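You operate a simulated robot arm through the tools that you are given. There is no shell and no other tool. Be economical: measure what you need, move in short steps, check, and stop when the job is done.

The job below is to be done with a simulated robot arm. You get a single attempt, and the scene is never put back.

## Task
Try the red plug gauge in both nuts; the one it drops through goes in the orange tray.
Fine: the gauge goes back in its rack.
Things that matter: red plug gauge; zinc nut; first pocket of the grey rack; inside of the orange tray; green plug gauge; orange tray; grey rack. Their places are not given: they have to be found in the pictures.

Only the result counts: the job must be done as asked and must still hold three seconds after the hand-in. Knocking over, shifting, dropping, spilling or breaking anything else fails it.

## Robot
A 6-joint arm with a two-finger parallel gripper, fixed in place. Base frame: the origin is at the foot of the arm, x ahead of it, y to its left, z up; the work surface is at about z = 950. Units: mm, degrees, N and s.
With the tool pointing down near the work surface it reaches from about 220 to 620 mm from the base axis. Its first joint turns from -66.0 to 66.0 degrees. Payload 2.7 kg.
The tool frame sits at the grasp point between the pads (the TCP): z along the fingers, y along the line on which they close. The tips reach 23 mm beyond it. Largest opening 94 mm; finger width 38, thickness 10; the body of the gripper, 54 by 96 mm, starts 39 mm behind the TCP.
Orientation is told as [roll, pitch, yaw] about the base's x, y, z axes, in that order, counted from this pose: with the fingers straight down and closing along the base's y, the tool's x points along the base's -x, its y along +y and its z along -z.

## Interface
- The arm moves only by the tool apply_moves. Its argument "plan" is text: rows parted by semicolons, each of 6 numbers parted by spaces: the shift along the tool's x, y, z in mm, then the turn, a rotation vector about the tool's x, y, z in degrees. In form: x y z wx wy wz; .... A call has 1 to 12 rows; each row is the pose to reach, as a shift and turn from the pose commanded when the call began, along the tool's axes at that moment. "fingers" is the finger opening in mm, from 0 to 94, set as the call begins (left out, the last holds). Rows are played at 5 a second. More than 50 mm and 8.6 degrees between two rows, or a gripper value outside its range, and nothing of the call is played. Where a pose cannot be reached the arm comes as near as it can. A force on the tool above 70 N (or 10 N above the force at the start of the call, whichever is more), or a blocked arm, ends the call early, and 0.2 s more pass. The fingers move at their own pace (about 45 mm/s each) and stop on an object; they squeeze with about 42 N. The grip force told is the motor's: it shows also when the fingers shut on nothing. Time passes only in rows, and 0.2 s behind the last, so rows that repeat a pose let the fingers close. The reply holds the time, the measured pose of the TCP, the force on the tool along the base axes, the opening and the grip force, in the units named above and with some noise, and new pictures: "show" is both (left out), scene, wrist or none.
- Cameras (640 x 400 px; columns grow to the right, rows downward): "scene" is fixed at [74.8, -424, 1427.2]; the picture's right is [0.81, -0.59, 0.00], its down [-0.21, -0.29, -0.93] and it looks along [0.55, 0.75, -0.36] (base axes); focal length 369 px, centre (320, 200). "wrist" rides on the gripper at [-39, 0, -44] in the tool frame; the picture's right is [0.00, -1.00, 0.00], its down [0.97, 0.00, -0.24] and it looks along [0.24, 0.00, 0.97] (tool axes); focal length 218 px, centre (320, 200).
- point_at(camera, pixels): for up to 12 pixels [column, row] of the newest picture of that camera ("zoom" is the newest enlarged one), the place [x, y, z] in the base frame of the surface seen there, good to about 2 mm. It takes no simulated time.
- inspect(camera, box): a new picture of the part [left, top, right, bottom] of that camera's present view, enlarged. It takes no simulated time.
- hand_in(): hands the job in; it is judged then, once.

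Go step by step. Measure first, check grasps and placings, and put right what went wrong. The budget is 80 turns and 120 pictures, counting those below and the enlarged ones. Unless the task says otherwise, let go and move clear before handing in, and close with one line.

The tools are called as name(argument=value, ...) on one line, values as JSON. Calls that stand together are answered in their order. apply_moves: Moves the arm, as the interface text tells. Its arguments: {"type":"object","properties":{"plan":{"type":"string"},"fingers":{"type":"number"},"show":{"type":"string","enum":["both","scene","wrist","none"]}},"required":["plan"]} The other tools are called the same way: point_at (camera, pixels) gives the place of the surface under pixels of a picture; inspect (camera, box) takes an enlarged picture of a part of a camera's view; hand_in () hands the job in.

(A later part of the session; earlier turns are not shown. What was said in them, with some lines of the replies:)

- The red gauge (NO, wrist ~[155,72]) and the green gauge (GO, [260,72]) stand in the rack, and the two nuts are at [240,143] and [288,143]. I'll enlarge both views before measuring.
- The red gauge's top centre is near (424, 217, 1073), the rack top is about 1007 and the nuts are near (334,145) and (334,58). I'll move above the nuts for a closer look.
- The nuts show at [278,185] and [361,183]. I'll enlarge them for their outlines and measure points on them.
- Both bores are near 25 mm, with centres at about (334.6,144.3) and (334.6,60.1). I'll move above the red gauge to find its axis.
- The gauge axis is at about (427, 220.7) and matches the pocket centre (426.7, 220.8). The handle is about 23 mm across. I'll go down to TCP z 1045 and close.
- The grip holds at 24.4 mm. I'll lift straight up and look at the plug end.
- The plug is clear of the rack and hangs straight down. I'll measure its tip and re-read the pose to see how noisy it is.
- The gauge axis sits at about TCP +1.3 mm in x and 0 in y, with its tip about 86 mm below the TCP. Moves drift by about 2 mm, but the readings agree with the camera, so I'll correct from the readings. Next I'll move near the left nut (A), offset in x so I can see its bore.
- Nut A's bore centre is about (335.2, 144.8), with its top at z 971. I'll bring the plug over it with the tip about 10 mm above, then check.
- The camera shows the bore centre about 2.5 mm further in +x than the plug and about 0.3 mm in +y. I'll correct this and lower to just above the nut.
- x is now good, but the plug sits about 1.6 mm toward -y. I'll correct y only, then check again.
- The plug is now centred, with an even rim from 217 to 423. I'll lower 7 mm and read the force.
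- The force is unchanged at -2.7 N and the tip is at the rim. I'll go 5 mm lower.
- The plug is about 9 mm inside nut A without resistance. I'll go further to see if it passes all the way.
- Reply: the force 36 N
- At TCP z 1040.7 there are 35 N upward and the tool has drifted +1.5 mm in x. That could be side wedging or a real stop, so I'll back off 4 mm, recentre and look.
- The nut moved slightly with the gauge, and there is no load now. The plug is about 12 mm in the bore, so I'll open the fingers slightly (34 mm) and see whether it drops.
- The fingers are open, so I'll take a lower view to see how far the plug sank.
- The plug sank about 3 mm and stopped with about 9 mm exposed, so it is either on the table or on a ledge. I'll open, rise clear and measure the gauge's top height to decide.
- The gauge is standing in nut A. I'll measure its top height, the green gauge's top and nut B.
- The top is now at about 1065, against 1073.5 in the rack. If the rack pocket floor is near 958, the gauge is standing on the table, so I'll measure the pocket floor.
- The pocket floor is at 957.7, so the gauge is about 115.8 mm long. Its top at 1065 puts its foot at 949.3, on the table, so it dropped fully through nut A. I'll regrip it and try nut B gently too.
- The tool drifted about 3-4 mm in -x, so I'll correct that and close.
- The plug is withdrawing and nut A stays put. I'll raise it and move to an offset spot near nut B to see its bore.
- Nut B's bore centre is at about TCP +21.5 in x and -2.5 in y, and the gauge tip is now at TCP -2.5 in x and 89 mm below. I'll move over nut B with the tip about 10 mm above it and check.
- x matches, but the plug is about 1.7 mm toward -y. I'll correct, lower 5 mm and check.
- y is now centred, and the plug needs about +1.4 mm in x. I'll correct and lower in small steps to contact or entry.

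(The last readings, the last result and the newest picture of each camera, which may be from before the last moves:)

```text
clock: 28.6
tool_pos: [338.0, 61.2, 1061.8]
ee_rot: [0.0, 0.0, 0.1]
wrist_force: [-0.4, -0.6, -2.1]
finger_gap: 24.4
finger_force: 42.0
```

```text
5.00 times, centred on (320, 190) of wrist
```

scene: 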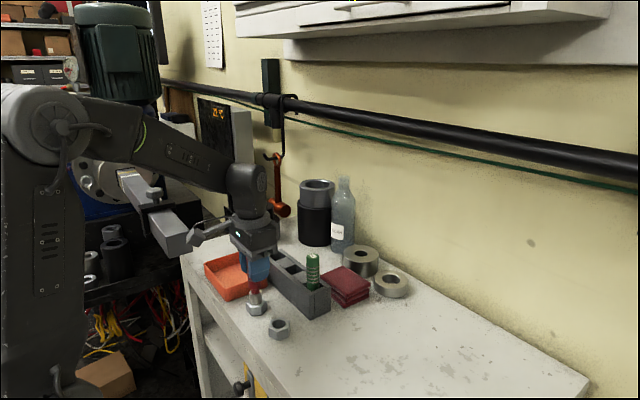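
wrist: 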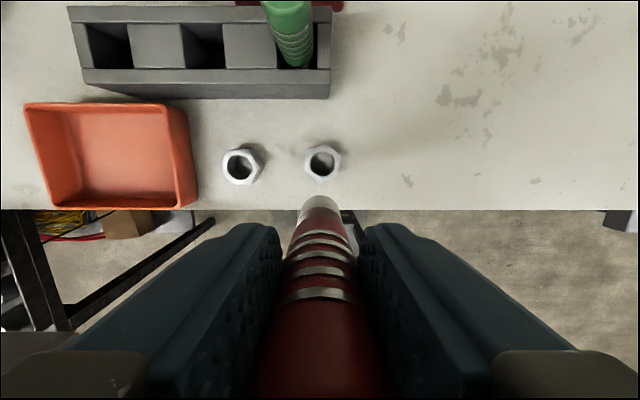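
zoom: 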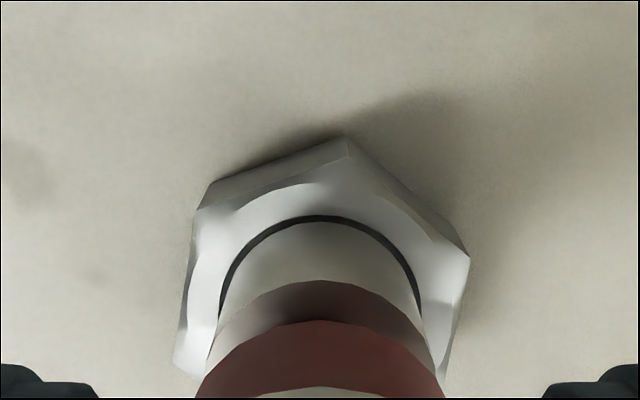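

It is nearly centred (rim 220-420), with the plug about 0.4 mm too far in +x. I'll lower 3 mm and read the force.

apply_moves(plan="0.4 0 1 0 0 0; 0.4 0 2 0 0 0; 0.4 0 3 0 0 0; 0.4 0 3 0 0 0", show="none")

inspect(camera="wrist", box=[256, 150, 384, 230])

inspect(camera="scene", box=[240, 285, 320, 335])

```text
clock: 29.6
tool_pos: [337.8, 61.1, 1059.6]
ee_rot: [0.0, -0.1, 0.1]
wrist_force: [-0.9, -0.2, -2.7]
finger_gap: 24.4
finger_force: 41.5
```

```text
5.00 times, centred on (320, 190) of wrist
```

zoom: 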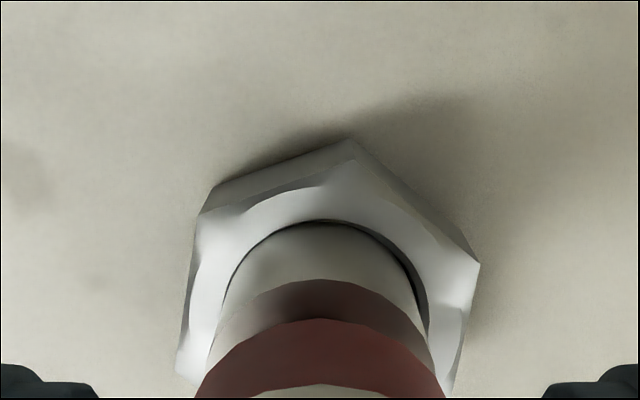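

```text
8.00 times, centred on (280, 310) of scene
```

zoom: 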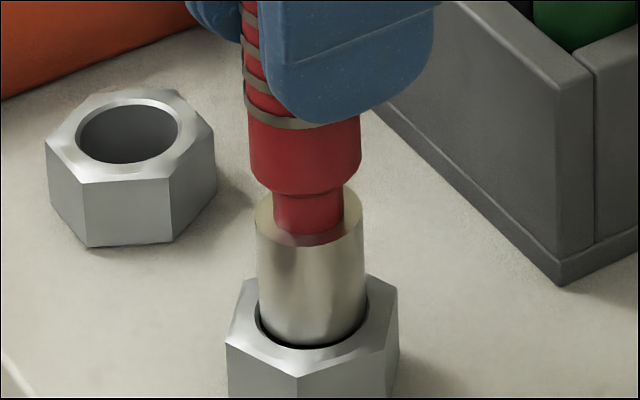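

The tip is at the rim and about 0.5 mm toward +y. I'll nudge it and lower 3 mm.

apply_moves(plan="0.4 -0.6 0 0 0 0; 0.4 -0.6 1 0 0 0; 0.4 -0.6 2 0 0 0; 0.4 -0.6 3 0 0 0; 0.4 -0.6 3 0 0 0", show="none")

inspect(camera="wrist", box=[256, 150, 384, 230])

inspect(camera="scene", box=[240, 285, 320, 335])

```text
clock: 30.8
tool_pos: [337.7, 59.8, 1058.0]
ee_rot: [0.0, -0.4, 0.1]
wrist_force: [-5.7, 4.2, 34.2]
finger_gap: 24.4
finger_force: 42.5
```

```text
5.00 times, centred on (320, 190) of wrist
```

zoom: 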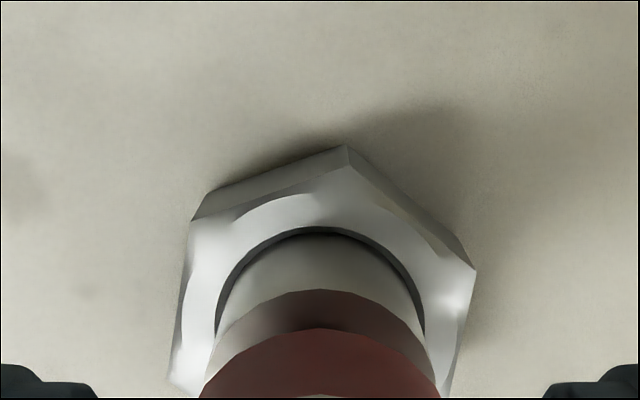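

```text
8.00 times, centred on (280, 310) of scene
```

zoom: 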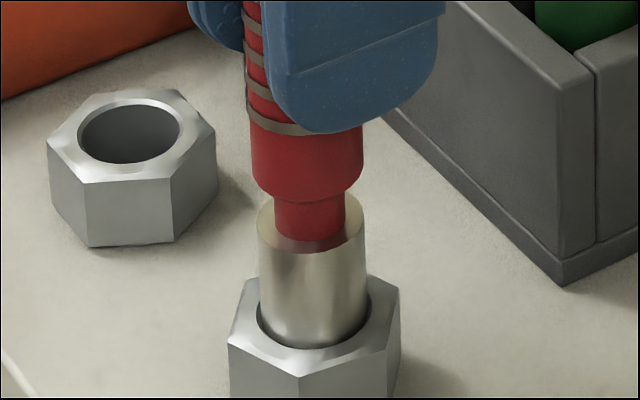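

With the plug centred (rim 215-425, plug at 320), it stops about 2 mm inside the rim at 34 N, so nut B rejects it and nut A goes in the tray. I'll raise the gauge and carry it over rack pocket 1.

apply_moves(plan="0 0 -5 0 0 0; 0 0 -40 0 0 0; 0 0 -75 0 0 0; 0 0 -97 0 0 0; -18 32 -97 0 0 0; -36 64 -97 0 0 0; -54 96 -97 0 0 0; -72 128 -97 0 0 0; -91 161 -97 0 0 0; -91 161 -97 0 0 0; -91 161 -97 0 0 0", show="both")

inspect(camera="wrist", box=[240, 140, 400, 240])

```text
clock: 33.2
tool_pos: [428.5, 219.0, 1155.0]
ee_rot: [0.1, 0.0, 0.1]
wrist_force: [-0.3, -0.4, -2.4]
finger_gap: 24.2
finger_force: 41.7
```

scene: 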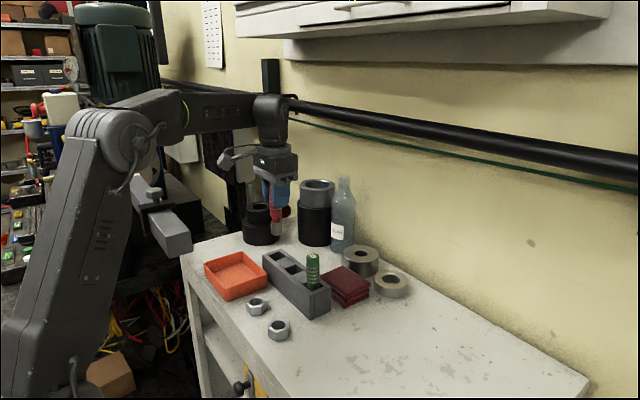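
wrist: 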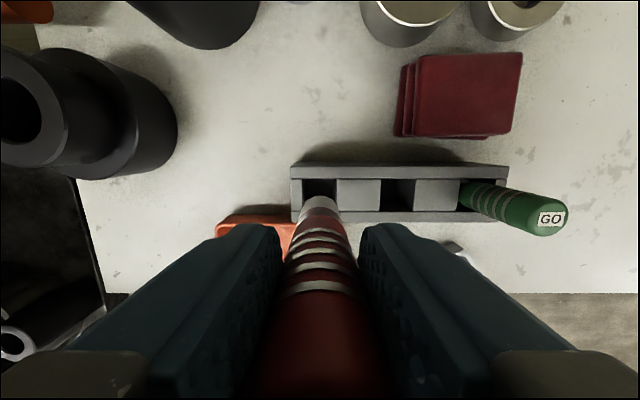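

```text
4.00 times, centred on (320, 190) of wrist
```

zoom: 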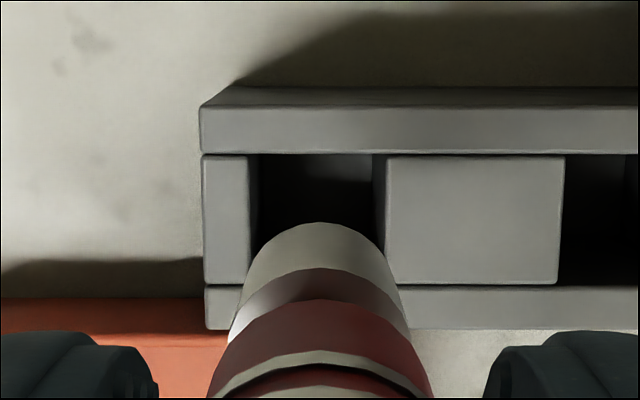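

The pocket spans columns 248-386 and the plug needs about -1.1 in x and +0.8 in y. I'll correct, lower to just above the rack and check.

apply_moves(plan="1.1 0.8 0 0 0 0; 1.1 0.8 25 0 0 0; 1.1 0.8 46 0 0 0; 1.1 0.8 46 0 0 0", show="none")

inspect(camera="wrist", box=[240, 140, 400, 240])

inspect(camera="scene", box=[230, 200, 342, 270])

```text
clock: 34.2
tool_pos: [426.8, 219.9, 1108.2]
ee_rot: [-0.1, -0.1, 0.1]
wrist_force: [0.4, 0.5, -0.8]
finger_gap: 24.2
finger_force: 42.0
```

```text
4.00 times, centred on (320, 190) of wrist
```

zoom: 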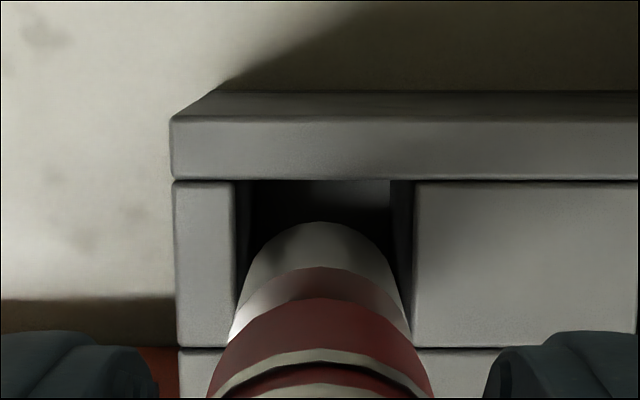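

```text
5.71 times, centred on (286, 235) of scene
```

zoom: 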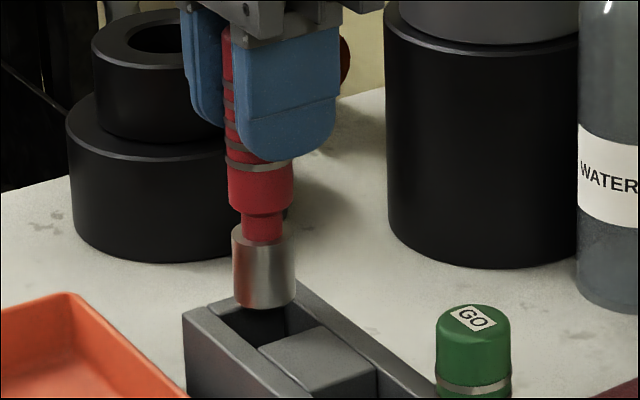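

I'll make a small correction (+1.2 x, -0.5 y) and lower 25 mm so the tip enters the pocket.

apply_moves(plan="-1.2 -0.5 0 0 0 0; -1.2 -0.5 8 0 0 0; -1.2 -0.5 16 0 0 0; -1.2 -0.5 25 0 0 0; -1.2 -0.5 25 0 0 0", show="none")

inspect(camera="wrist", box=[240, 140, 400, 240])

```text
clock: 35.4
tool_pos: [428.7, 220.8, 1082.4]
ee_rot: [0.0, 0.1, 0.1]
wrist_force: [-0.4, 0.1, -2.3]
finger_gap: 24.1
finger_force: 41.7
```

```text
4.00 times, centred on (320, 190) of wrist
```

zoom: 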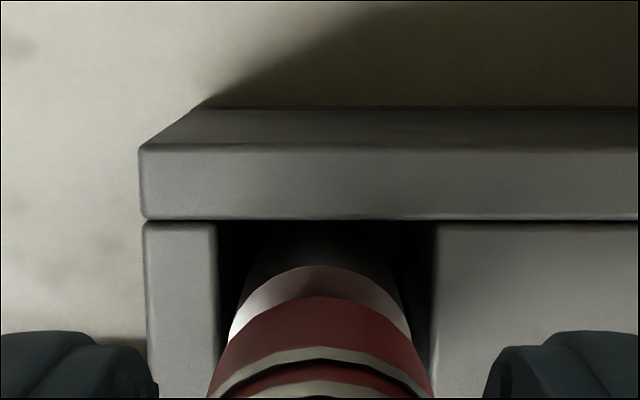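

x is right; y needs -0.8. I'll lower 33 mm to just above the pocket floor and watch the force.

apply_moves(plan="0 -0.8 0 0 0 0; 0 -0.8 7 0 0 0; 0 -0.8 14 0 0 0; 0 -0.8 21 0 0 0; 0 -0.8 28 0 0 0; 0 -0.8 33 0 0 0; 0 -0.8 33 0 0 0", show="none")

inspect(camera="scene", box=[230, 220, 342, 290])

```text
clock: 37.0
tool_pos: [428.1, 219.1, 1051.0]
ee_rot: [-0.1, 0.0, 0.1]
wrist_force: [-3.5, -3.0, 11.6]
finger_gap: 24.2
finger_force: 42.2
```

```text
5.71 times, centred on (286, 255) of scene
```

zoom: 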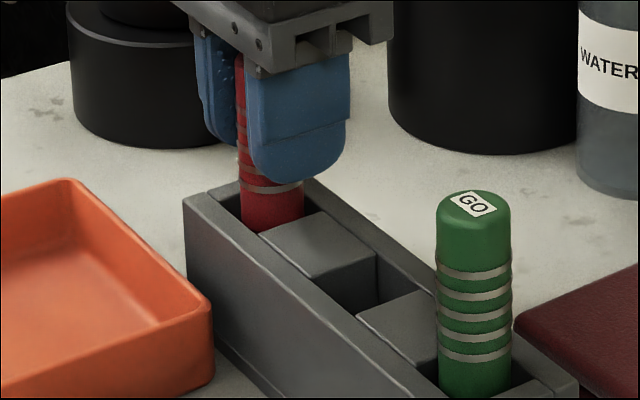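

There are 11.6 N upward, so it is on the floor or brushing a wall. I'll open slightly to let the gauge settle and look.

apply_moves(plan="0 0 -1 0 0 0; 0 0 -1 0 0 0; 0 0 -1 0 0 0", fingers=36, show="none")

inspect(camera="scene", box=[230, 220, 342, 290])

```text
clock: 37.8
tool_pos: [428.1, 220.5, 1051.1]
ee_rot: [0.0, 0.0, 0.1]
wrist_force: [-0.2, 0.5, 0.4]
finger_gap: 36.0
finger_force: 0.1
```

```text
5.71 times, centred on (286, 255) of scene
```

zoom: 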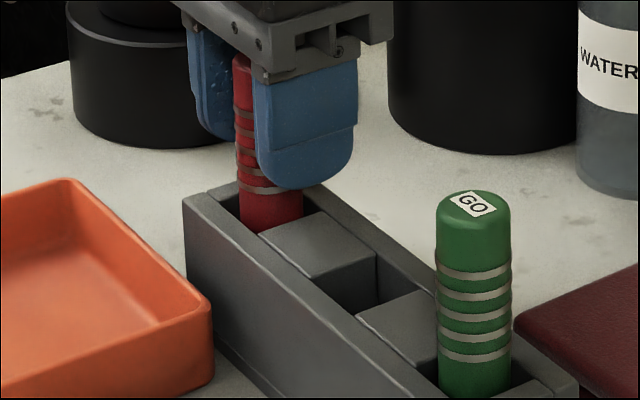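

It barely moved on release. I'll open further, rise straight up and measure the gauge's top.

apply_moves(plan="0 0 0 0 0 0; 0 0 0 0 0 0; 0 0 -40 0 0 0; 0 0 -85 0 0 0; 0 0 -120 0 0 0; 0 0 -120 0 0 0", fingers=70)

inspect(camera="wrist", box=[240, 150, 400, 250])

inspect(camera="scene", box=[230, 215, 358, 295])

point_at(camera="zoom", pixels=[[212, 62], [218, 72], [205, 66], [412, 170], [420, 165]])

point_at(camera="wrist", pixels=[[308, 205], [315, 205], [322, 205], [315, 200], [315, 212]])

```text
clock: 39.2
tool_pos: [430.8, 216.7, 1169.3]
ee_rot: [-0.1, 0.0, 0.0]
wrist_force: [0.1, 0.5, 0.3]
finger_gap: 70.3
finger_force: 0.1
```

scene: 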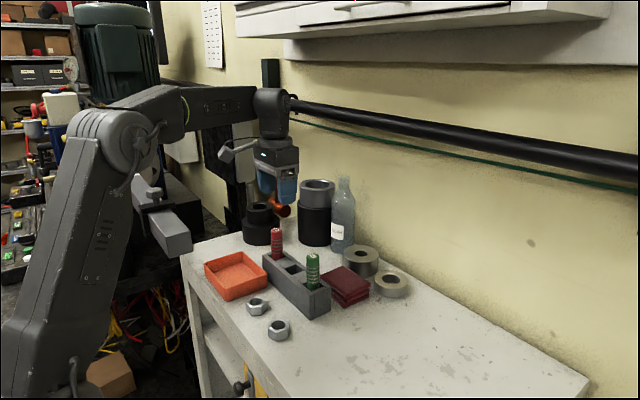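
wrist: 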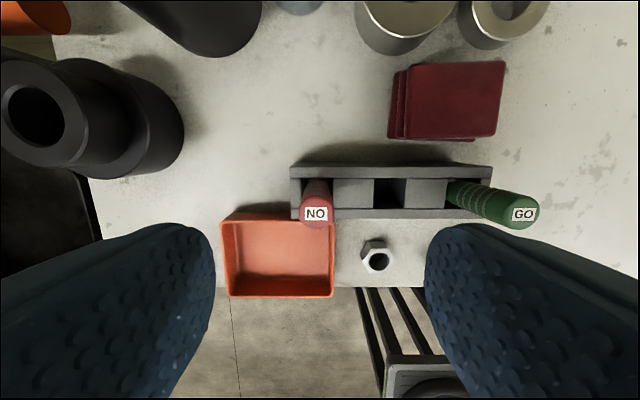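

```text
4.00 times, centred on (320, 200) of wrist
```

zoom: 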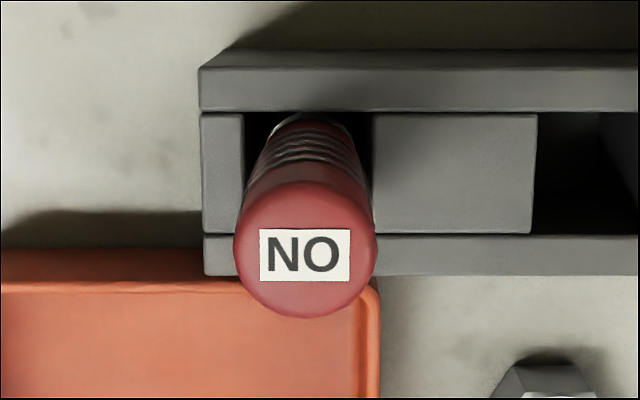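

```text
5.00 times, centred on (294, 255) of scene
```

zoom: 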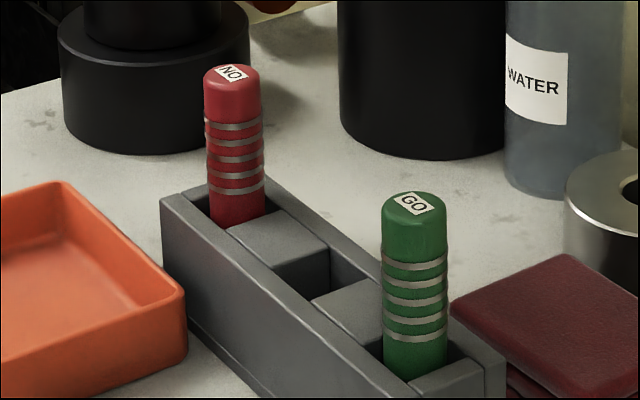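

```text
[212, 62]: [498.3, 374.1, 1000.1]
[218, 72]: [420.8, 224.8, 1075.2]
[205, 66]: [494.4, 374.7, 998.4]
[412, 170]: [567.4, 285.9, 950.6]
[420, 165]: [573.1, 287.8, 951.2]
```

```text
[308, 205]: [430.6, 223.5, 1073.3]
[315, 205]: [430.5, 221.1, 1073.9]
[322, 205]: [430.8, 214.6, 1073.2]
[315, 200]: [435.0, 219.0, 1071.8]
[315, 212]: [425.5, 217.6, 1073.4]
```

The gauge's top is at 1073.3 in pocket 1, so it is fully seated. Next I'll move near nut A to measure its centre and the direction of its flats.

apply_moves(plan="29 -18 -10 0 0 0; 58 -36 -10 0 0 0; 87 -55 0 0 0 0; 112 -73 10 0 0 0; 112 -73 18 0 0 0; 112 -73 18 0 0 0", show="wrist")

inspect(camera="wrist", box=[240, 115, 400, 215])

apply_moves(plan="0 0 0 0 0 0", show="none")

point_at(camera="wrist", pixels=[[125, 110], [262, 108], [265, 205], [140, 205], [200, 150], [150, 190], [255, 190], [150, 115], [250, 115]])

```text
clock: 40.6
tool_pos: [317.4, 145.5, 1153.2]
ee_rot: [0.0, 0.0, 0.0]
wrist_force: [-0.5, -0.1, -0.1]
finger_gap: 70.1
finger_force: 0.1
```

wrist: 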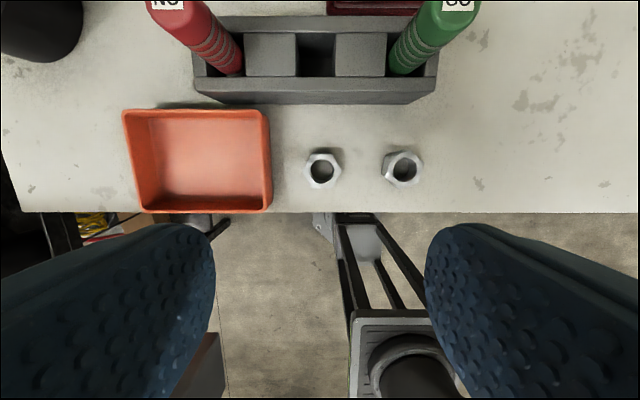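

```text
4.00 times, centred on (320, 165) of wrist
```

zoom: 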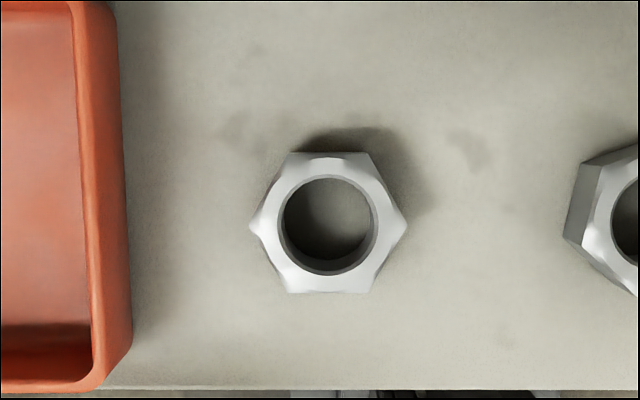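

```text
clock: 41.0
tool_pos: [317.6, 146.1, 1153.2]
ee_rot: [0.0, 0.0, 0.1]
wrist_force: [0.0, -0.5, 0.3]
finger_gap: 70.0
finger_force: 0.0
```

```text
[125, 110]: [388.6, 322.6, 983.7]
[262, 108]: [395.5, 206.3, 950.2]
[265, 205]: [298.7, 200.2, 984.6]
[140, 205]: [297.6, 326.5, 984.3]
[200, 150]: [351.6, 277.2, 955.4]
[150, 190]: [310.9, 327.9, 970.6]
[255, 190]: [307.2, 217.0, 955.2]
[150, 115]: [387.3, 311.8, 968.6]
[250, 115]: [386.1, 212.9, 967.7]
```

Nut A is at about (331.3, 143.9) with flats facing ±x, so a 30° turn of the gripper will grip flats. I'll move over it, turn 30°, set the fingers to 56 mm and go part way down.

apply_moves(plan="-5 -1 10 0 0 7.5; -13.8 -1.9 25 0 0 15; -13.8 -1.9 45 0 0 22.5; -13.8 -1.9 75 0 0 30; -13.8 -1.9 105 0 0 30; -13.8 -1.9 105 0 0 30", fingers=56, show="wrist")

apply_moves(plan="0 0 0 0 0 0", show="none")

inspect(camera="wrist", box=[240, 150, 400, 250])

```text
clock: 42.4
tool_pos: [333.7, 143.5, 1052.2]
ee_rot: [0.7, -0.4, -29.9]
wrist_force: [-2.8, -11.8, 67.5]
finger_gap: 56.1
finger_force: 0.0
```

wrist: 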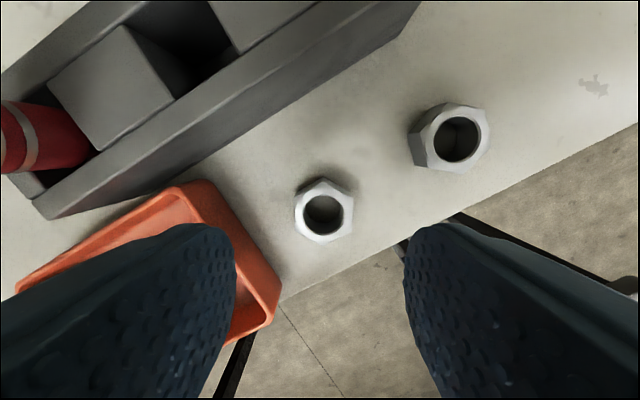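

```text
clock: 42.8
tool_pos: [332.4, 143.8, 1054.4]
ee_rot: [0.8, -0.4, -29.9]
wrist_force: [-1.4, -13.8, 67.6]
finger_gap: 56.0
finger_force: 0.0
```

```text
4.00 times, centred on (320, 200) of wrist
```

zoom: 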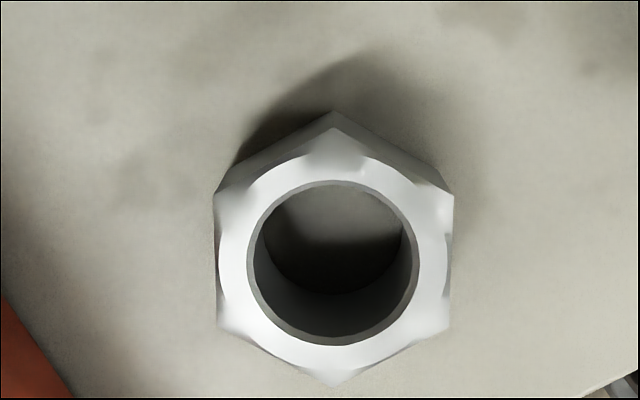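

There is an unexpected 67 N upward at z 1053, so something on the arm is touching. I'll look at the scene before moving.

inspect(camera="scene", box=[160, 150, 352, 310])

```text
2.50 times, centred on (256, 230) of scene
```

zoom: 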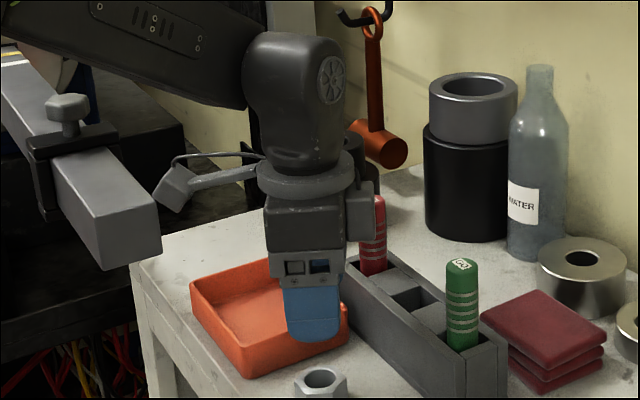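

The lamp-like bracket at zoom [175,190] is close to the lathe bar's end at [130,200]. I'll measure both, and the red gauge, to find the contact.

point_at(camera="zoom", pixels=[[178, 190], [168, 200], [185, 160], [120, 195], [155, 205], [130, 240], [66, 105], [362, 212], [360, 235], [377, 205], [375, 240], [370, 150]])

```text
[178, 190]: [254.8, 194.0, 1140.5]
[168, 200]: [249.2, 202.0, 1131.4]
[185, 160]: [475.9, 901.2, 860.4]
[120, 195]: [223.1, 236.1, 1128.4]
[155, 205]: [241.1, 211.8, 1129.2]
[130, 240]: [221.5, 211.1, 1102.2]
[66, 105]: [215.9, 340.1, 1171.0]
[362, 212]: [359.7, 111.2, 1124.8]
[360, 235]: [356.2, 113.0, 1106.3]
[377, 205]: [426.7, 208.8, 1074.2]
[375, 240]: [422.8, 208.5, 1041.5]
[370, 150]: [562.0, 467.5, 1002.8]
```

The bracket on the tool (about 100 mm along tool +x, 77 mm above the TCP) is resting on the lathe bar's top at z 1129. I'll rise straight up and turn the other way to yaw +30, which swings the bracket away from the bar.

apply_moves(plan="0 0 -10 0 0 0; 0 0 -45 0 0 0; 0 0 -85 0 0 0; 0 0 -90 0 0 -7.5; 0 0 -90 0 0 -15; 0 0 -90 0 0 -22.5; 0 0 -90 0 0 -30; 0 0 -90 0 0 -37.5; 0 0 -90 0 0 -45; 0 0 -90 0 0 -52.5; 0 0 -90 0 0 -60; 0 0 -90 0 0 -60")

inspect(camera="scene", box=[30, 120, 222, 240])

```text
clock: 45.4
tool_pos: [330.5, 145.6, 1137.4]
ee_rot: [0.0, 0.0, 30.2]
wrist_force: [0.5, 0.1, 0.5]
finger_gap: 55.8
finger_force: 0.0
```

scene: 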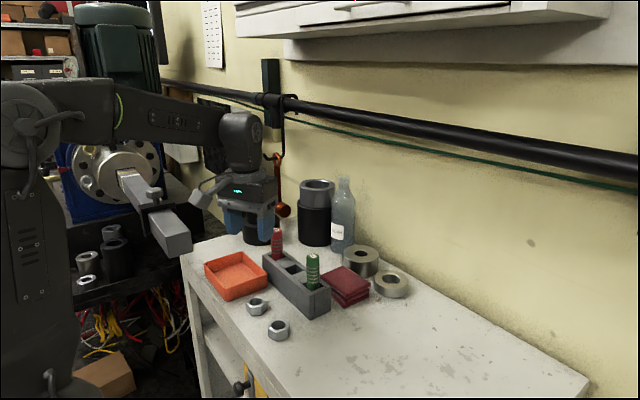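
wrist: 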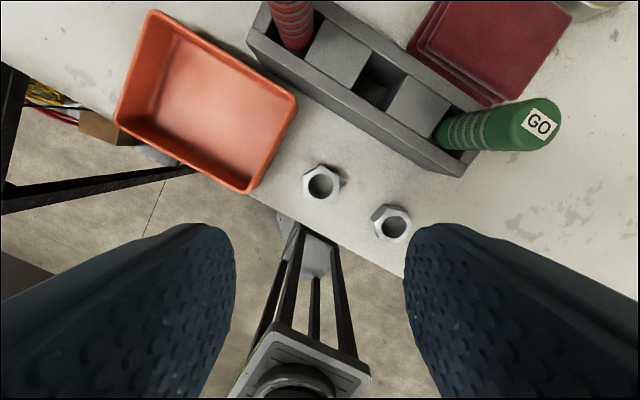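

```text
3.33 times, centred on (126, 180) of scene
```

zoom: 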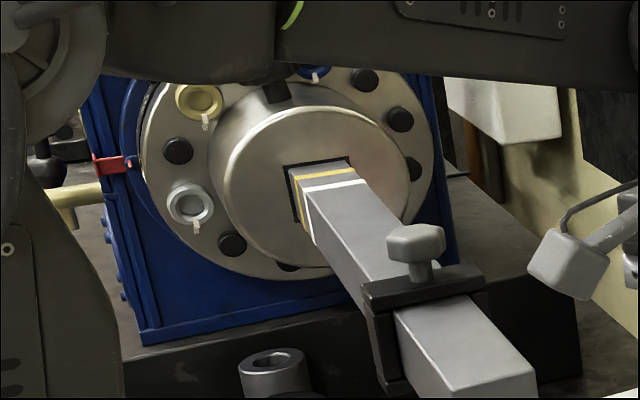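

The bar is undisturbed and the tool is free. Nut A is at wrist [321,184]; I'll correct by about 3 mm and go down partway.

apply_moves(plan="-3 -0.4 0 0 0 0; -3 -0.4 35 0 0 0; -3 -0.4 70 0 0 0; -3 -0.4 95 0 0 0; -3 -0.4 95 0 0 0", show="wrist")

inspect(camera="wrist", box=[224, 140, 416, 260])

```text
clock: 46.6
tool_pos: [334.1, 145.2, 1042.1]
ee_rot: [0.0, -0.1, 30.0]
wrist_force: [0.3, 0.2, 0.0]
finger_gap: 56.0
finger_force: 0.1
```

wrist: 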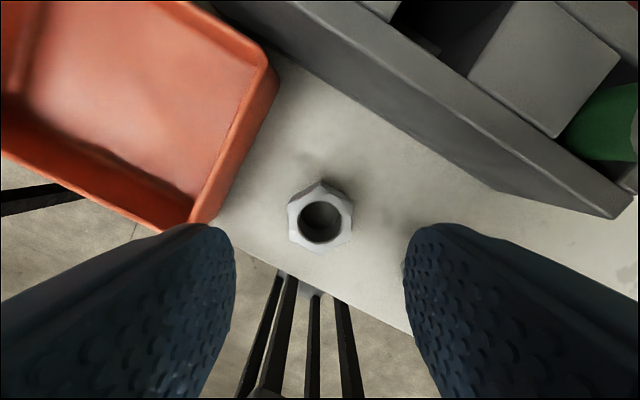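

```text
3.33 times, centred on (320, 200) of wrist
```

zoom: 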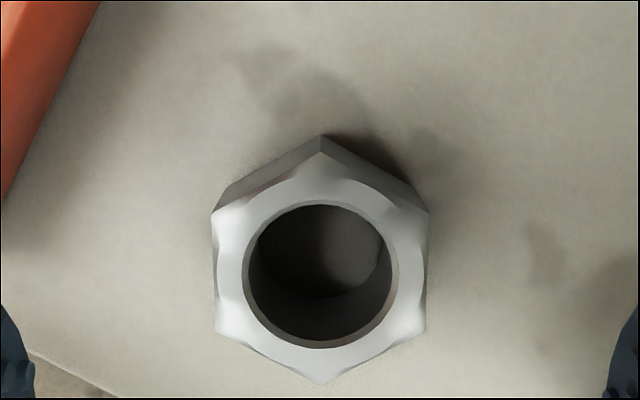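

The flats line up with the fingers, and the nut is centred in y and 2.4 mm along tool +x. I'll correct and descend toward z 978.

apply_moves(plan="2.4 0 0 0 0 0; 2.4 0 25 0 0 0; 2.4 0 45 0 0 0; 2.4 0 55 0 0 0; 2.4 0 62 0 0 0; 2.4 0 62 0 0 0", show="wrist")

inspect(camera="scene", box=[190, 240, 318, 320])

```text
clock: 48.0
tool_pos: [331.6, 144.2, 980.0]
ee_rot: [-0.1, 0.0, 30.0]
wrist_force: [0.6, 0.8, -0.1]
finger_gap: 56.0
finger_force: 0.0
```

wrist: 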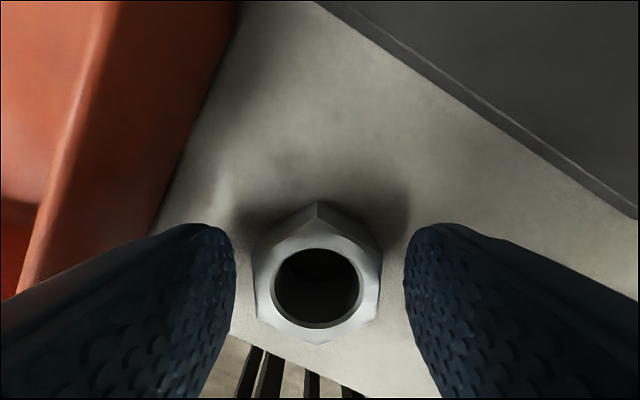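

```text
5.00 times, centred on (254, 280) of scene
```

zoom: 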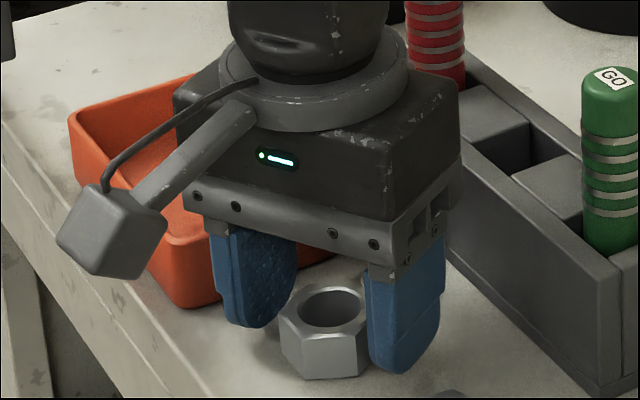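

The nut sits between the fingers. I'll go down 2 mm more, close, and then lift a little.

apply_moves(plan="0 0 2 0 0 0; 0 0 2 0 0 0", show="none")

apply_moves(plan="0 0 0 0 0 0; 0 0 0 0 0 0; 0 0 0 0 0 0; 0 0 0 0 0 0", fingers=0, show="none")

apply_moves(plan="0 0 -10 0 0 0; 0 0 -30 0 0 0; 0 0 -60 0 0 0; 0 0 -60 0 0 0")

```text
clock: 48.6
tool_pos: [331.9, 143.5, 978.0]
ee_rot: [0.0, 0.0, 30.0]
wrist_force: [-0.9, -0.9, -0.7]
finger_gap: 55.9
finger_force: 0.1
```

```text
clock: 49.6
tool_pos: [330.7, 144.1, 978.5]
ee_rot: [0.1, -0.1, 30.2]
wrist_force: [-0.6, 0.1, 0.4]
finger_gap: 35.4
finger_force: 41.9
```

```text
clock: 50.6
tool_pos: [330.2, 144.0, 1038.8]
ee_rot: [0.0, 0.0, 30.1]
wrist_force: [0.9, -0.5, -1.2]
finger_gap: 35.6
finger_force: 42.1
```

scene: 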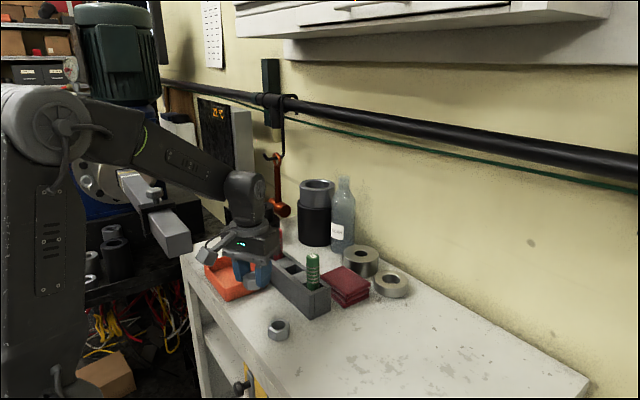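
wrist: 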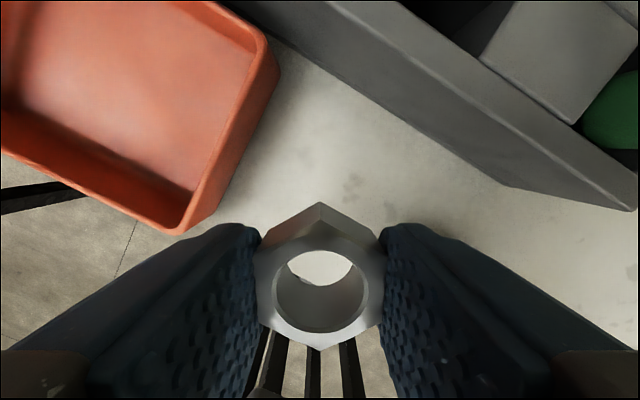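

The nut is held at 35.5 mm. I'll rise, turn to yaw ~52 so the bracket stays clear of the bar, and carry the nut over the tray at about (347, 250).

apply_moves(plan="0 0 -26 0 0 -7.3; 0 0 -52 0 0 -14.6; 0 0 -52 0 0 -22; -17 21 -52 0 0 -22; -34 42 -52 0 0 -22; -51 63 -52 0 0 -22; -67.7 83.3 -52 0 0 -22; -67.7 83.3 -52 0 0 -22; -67.7 83.3 -52 0 0 -22")

point_at(camera="wrist", pixels=[[320, 150], [320, 190], [250, 150], [400, 150], [300, 100]])

```text
clock: 52.6
tool_pos: [347.2, 251.3, 1090.6]
ee_rot: [0.0, -0.1, 52.1]
wrist_force: [-0.6, 0.4, -1.1]
finger_gap: 35.5
finger_force: 41.6
```

scene: 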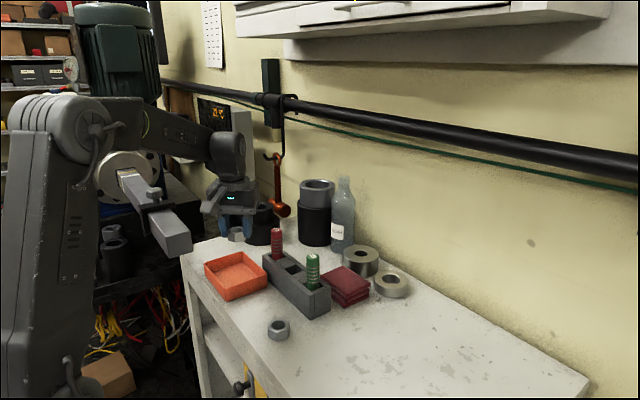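
wrist: 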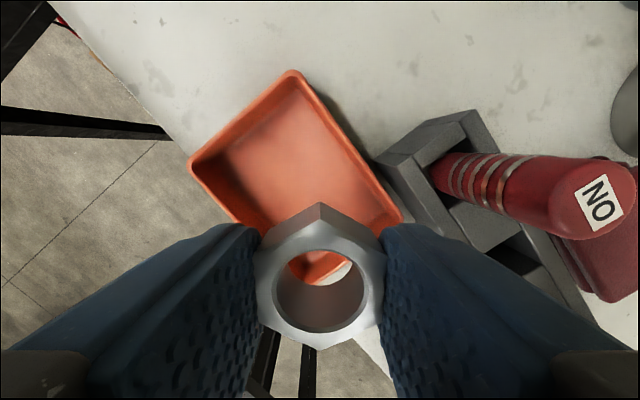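

```text
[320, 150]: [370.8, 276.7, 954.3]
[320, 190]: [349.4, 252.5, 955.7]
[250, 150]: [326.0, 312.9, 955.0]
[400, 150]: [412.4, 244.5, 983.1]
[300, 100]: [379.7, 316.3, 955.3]
```

The nut is over the tray. I'll shift a little more toward the tray middle and descend most of the way, checking clearances.

apply_moves(plan="-5 6.5 0 0 0 0; -5 6.5 30 0 0 0; -5 6.5 60 0 0 0; -5 6.5 80 0 0 0; -5 6.5 80 0 0 0")

inspect(camera="scene", box=[160, 200, 320, 300])

```text
clock: 53.8
tool_pos: [345.5, 258.4, 1010.1]
ee_rot: [-0.1, 0.0, 52.0]
wrist_force: [0.0, 0.1, -1.3]
finger_gap: 35.4
finger_force: 42.0
```

scene: 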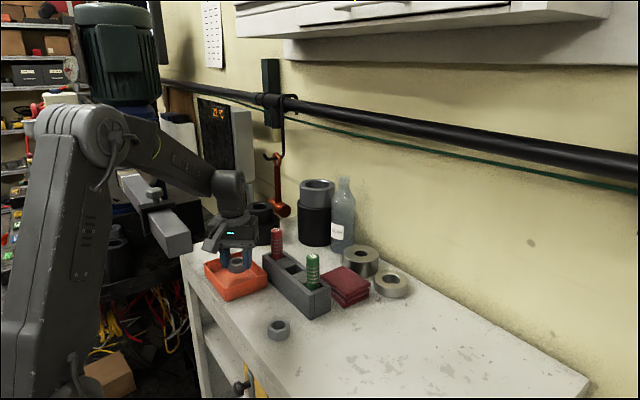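
wrist: 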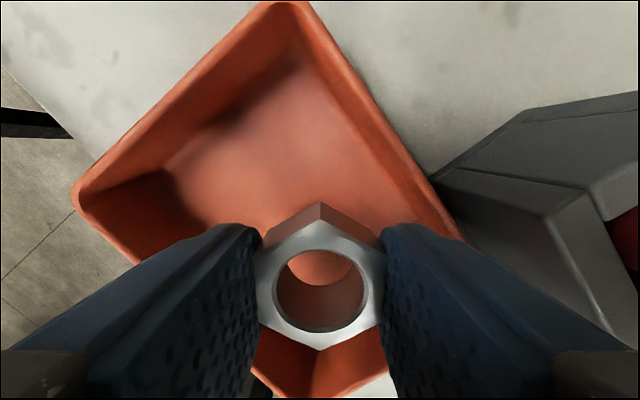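

```text
4.00 times, centred on (240, 250) of scene
```

zoom: 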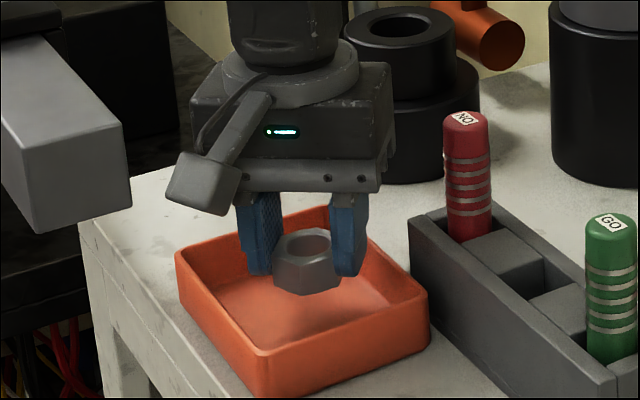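

Everything is clear: the bracket is well away from the bar and the fingers are inside the tray. I'll lower to the floor.

apply_moves(plan="0 0 8 0 0 0; 0 0 15 0 0 0; 0 0 20 0 0 0; 0 0 23 0 0 0; 0 0 23 0 0 0", show="none")

inspect(camera="scene", box=[190, 230, 286, 290])

```text
clock: 55.0
tool_pos: [344.1, 258.7, 988.3]
ee_rot: [0.0, -0.1, 52.2]
wrist_force: [-0.3, 1.0, -1.1]
finger_gap: 35.2
finger_force: 41.7
```

```text
6.67 times, centred on (238, 260) of scene
```

zoom: 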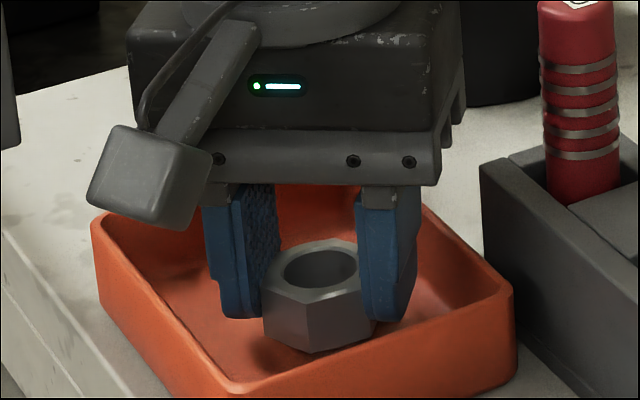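

There is no contact yet, about 4 mm above the floor. I'll lower 3.5 mm more.

apply_moves(plan="0 0 1.5 0 0 0; 0 0 2.5 0 0 0; 0 0 3.5 0 0 0; 0 0 3.5 0 0 0", show="none")

```text
clock: 56.0
tool_pos: [346.2, 257.9, 983.5]
ee_rot: [0.0, 0.0, 52.1]
wrist_force: [0.2, 0.0, -1.9]
finger_gap: 35.4
finger_force: 42.3
```

The nut is within a millimetre or so of the floor. I'll open to 46 mm, then rise straight up.

apply_moves(plan="0 0 0.5 0 0 0; 0 0 0.5 0 0 0; 0 0 0.5 0 0 0", fingers=46, show="none")

apply_moves(plan="0 0 -10 0 0 0; 0 0 -40 0 0 0; 0 0 -80 0 0 0; 0 0 -125 0 0 0; 0 0 -170 0 0 0; 0 0 -170 0 0 0")

inspect(camera="scene", box=[180, 200, 372, 350])

```text
clock: 56.8
tool_pos: [346.6, 258.5, 984.0]
ee_rot: [0.1, 0.0, 52.1]
wrist_force: [0.1, -0.2, 0.3]
finger_gap: 45.8
finger_force: 0.1
```

```text
clock: 58.2
tool_pos: [347.0, 259.6, 1151.2]
ee_rot: [-0.1, 0.0, 52.0]
wrist_force: [0.4, 1.4, -0.2]
finger_gap: 46.2
finger_force: 0.0
```

scene: 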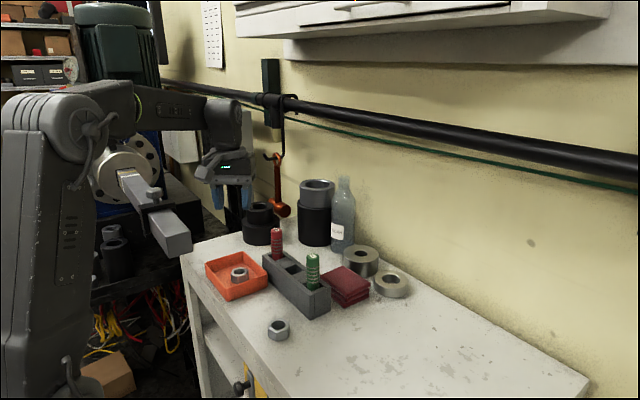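
wrist: 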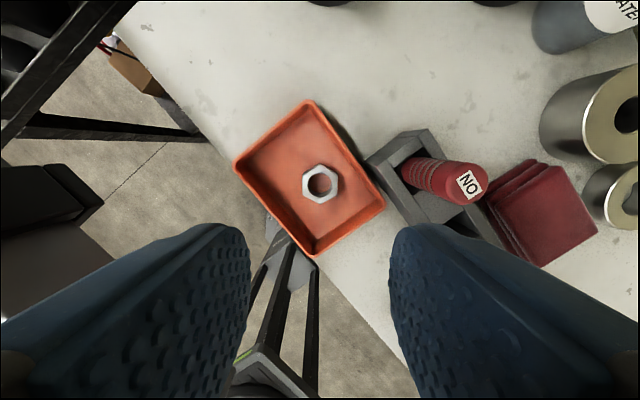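

```text
2.67 times, centred on (276, 275) of scene
```

zoom: 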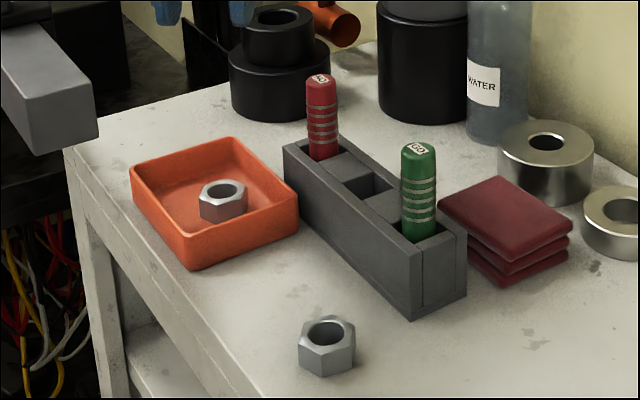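

The nut lies flat in the tray, the red gauge is in pocket 1, nut B and the rest are in place, and the arm is clear. I'm handing in.

hand_in()

```text
The job is handed in.
```

I tried the red plug gauge in both nuts: it dropped right through the one nearer the tray and stopped about 2 mm into the other. The one it dropped through is now in the orange tray, and the gauge is back in the first pocket of the grey rack. While I was turning the gripper to pick up that nut, a bracket on it pressed on the bar in the lathe with about 67 N. I backed off straight away, and the bar showed no change in the pictures.
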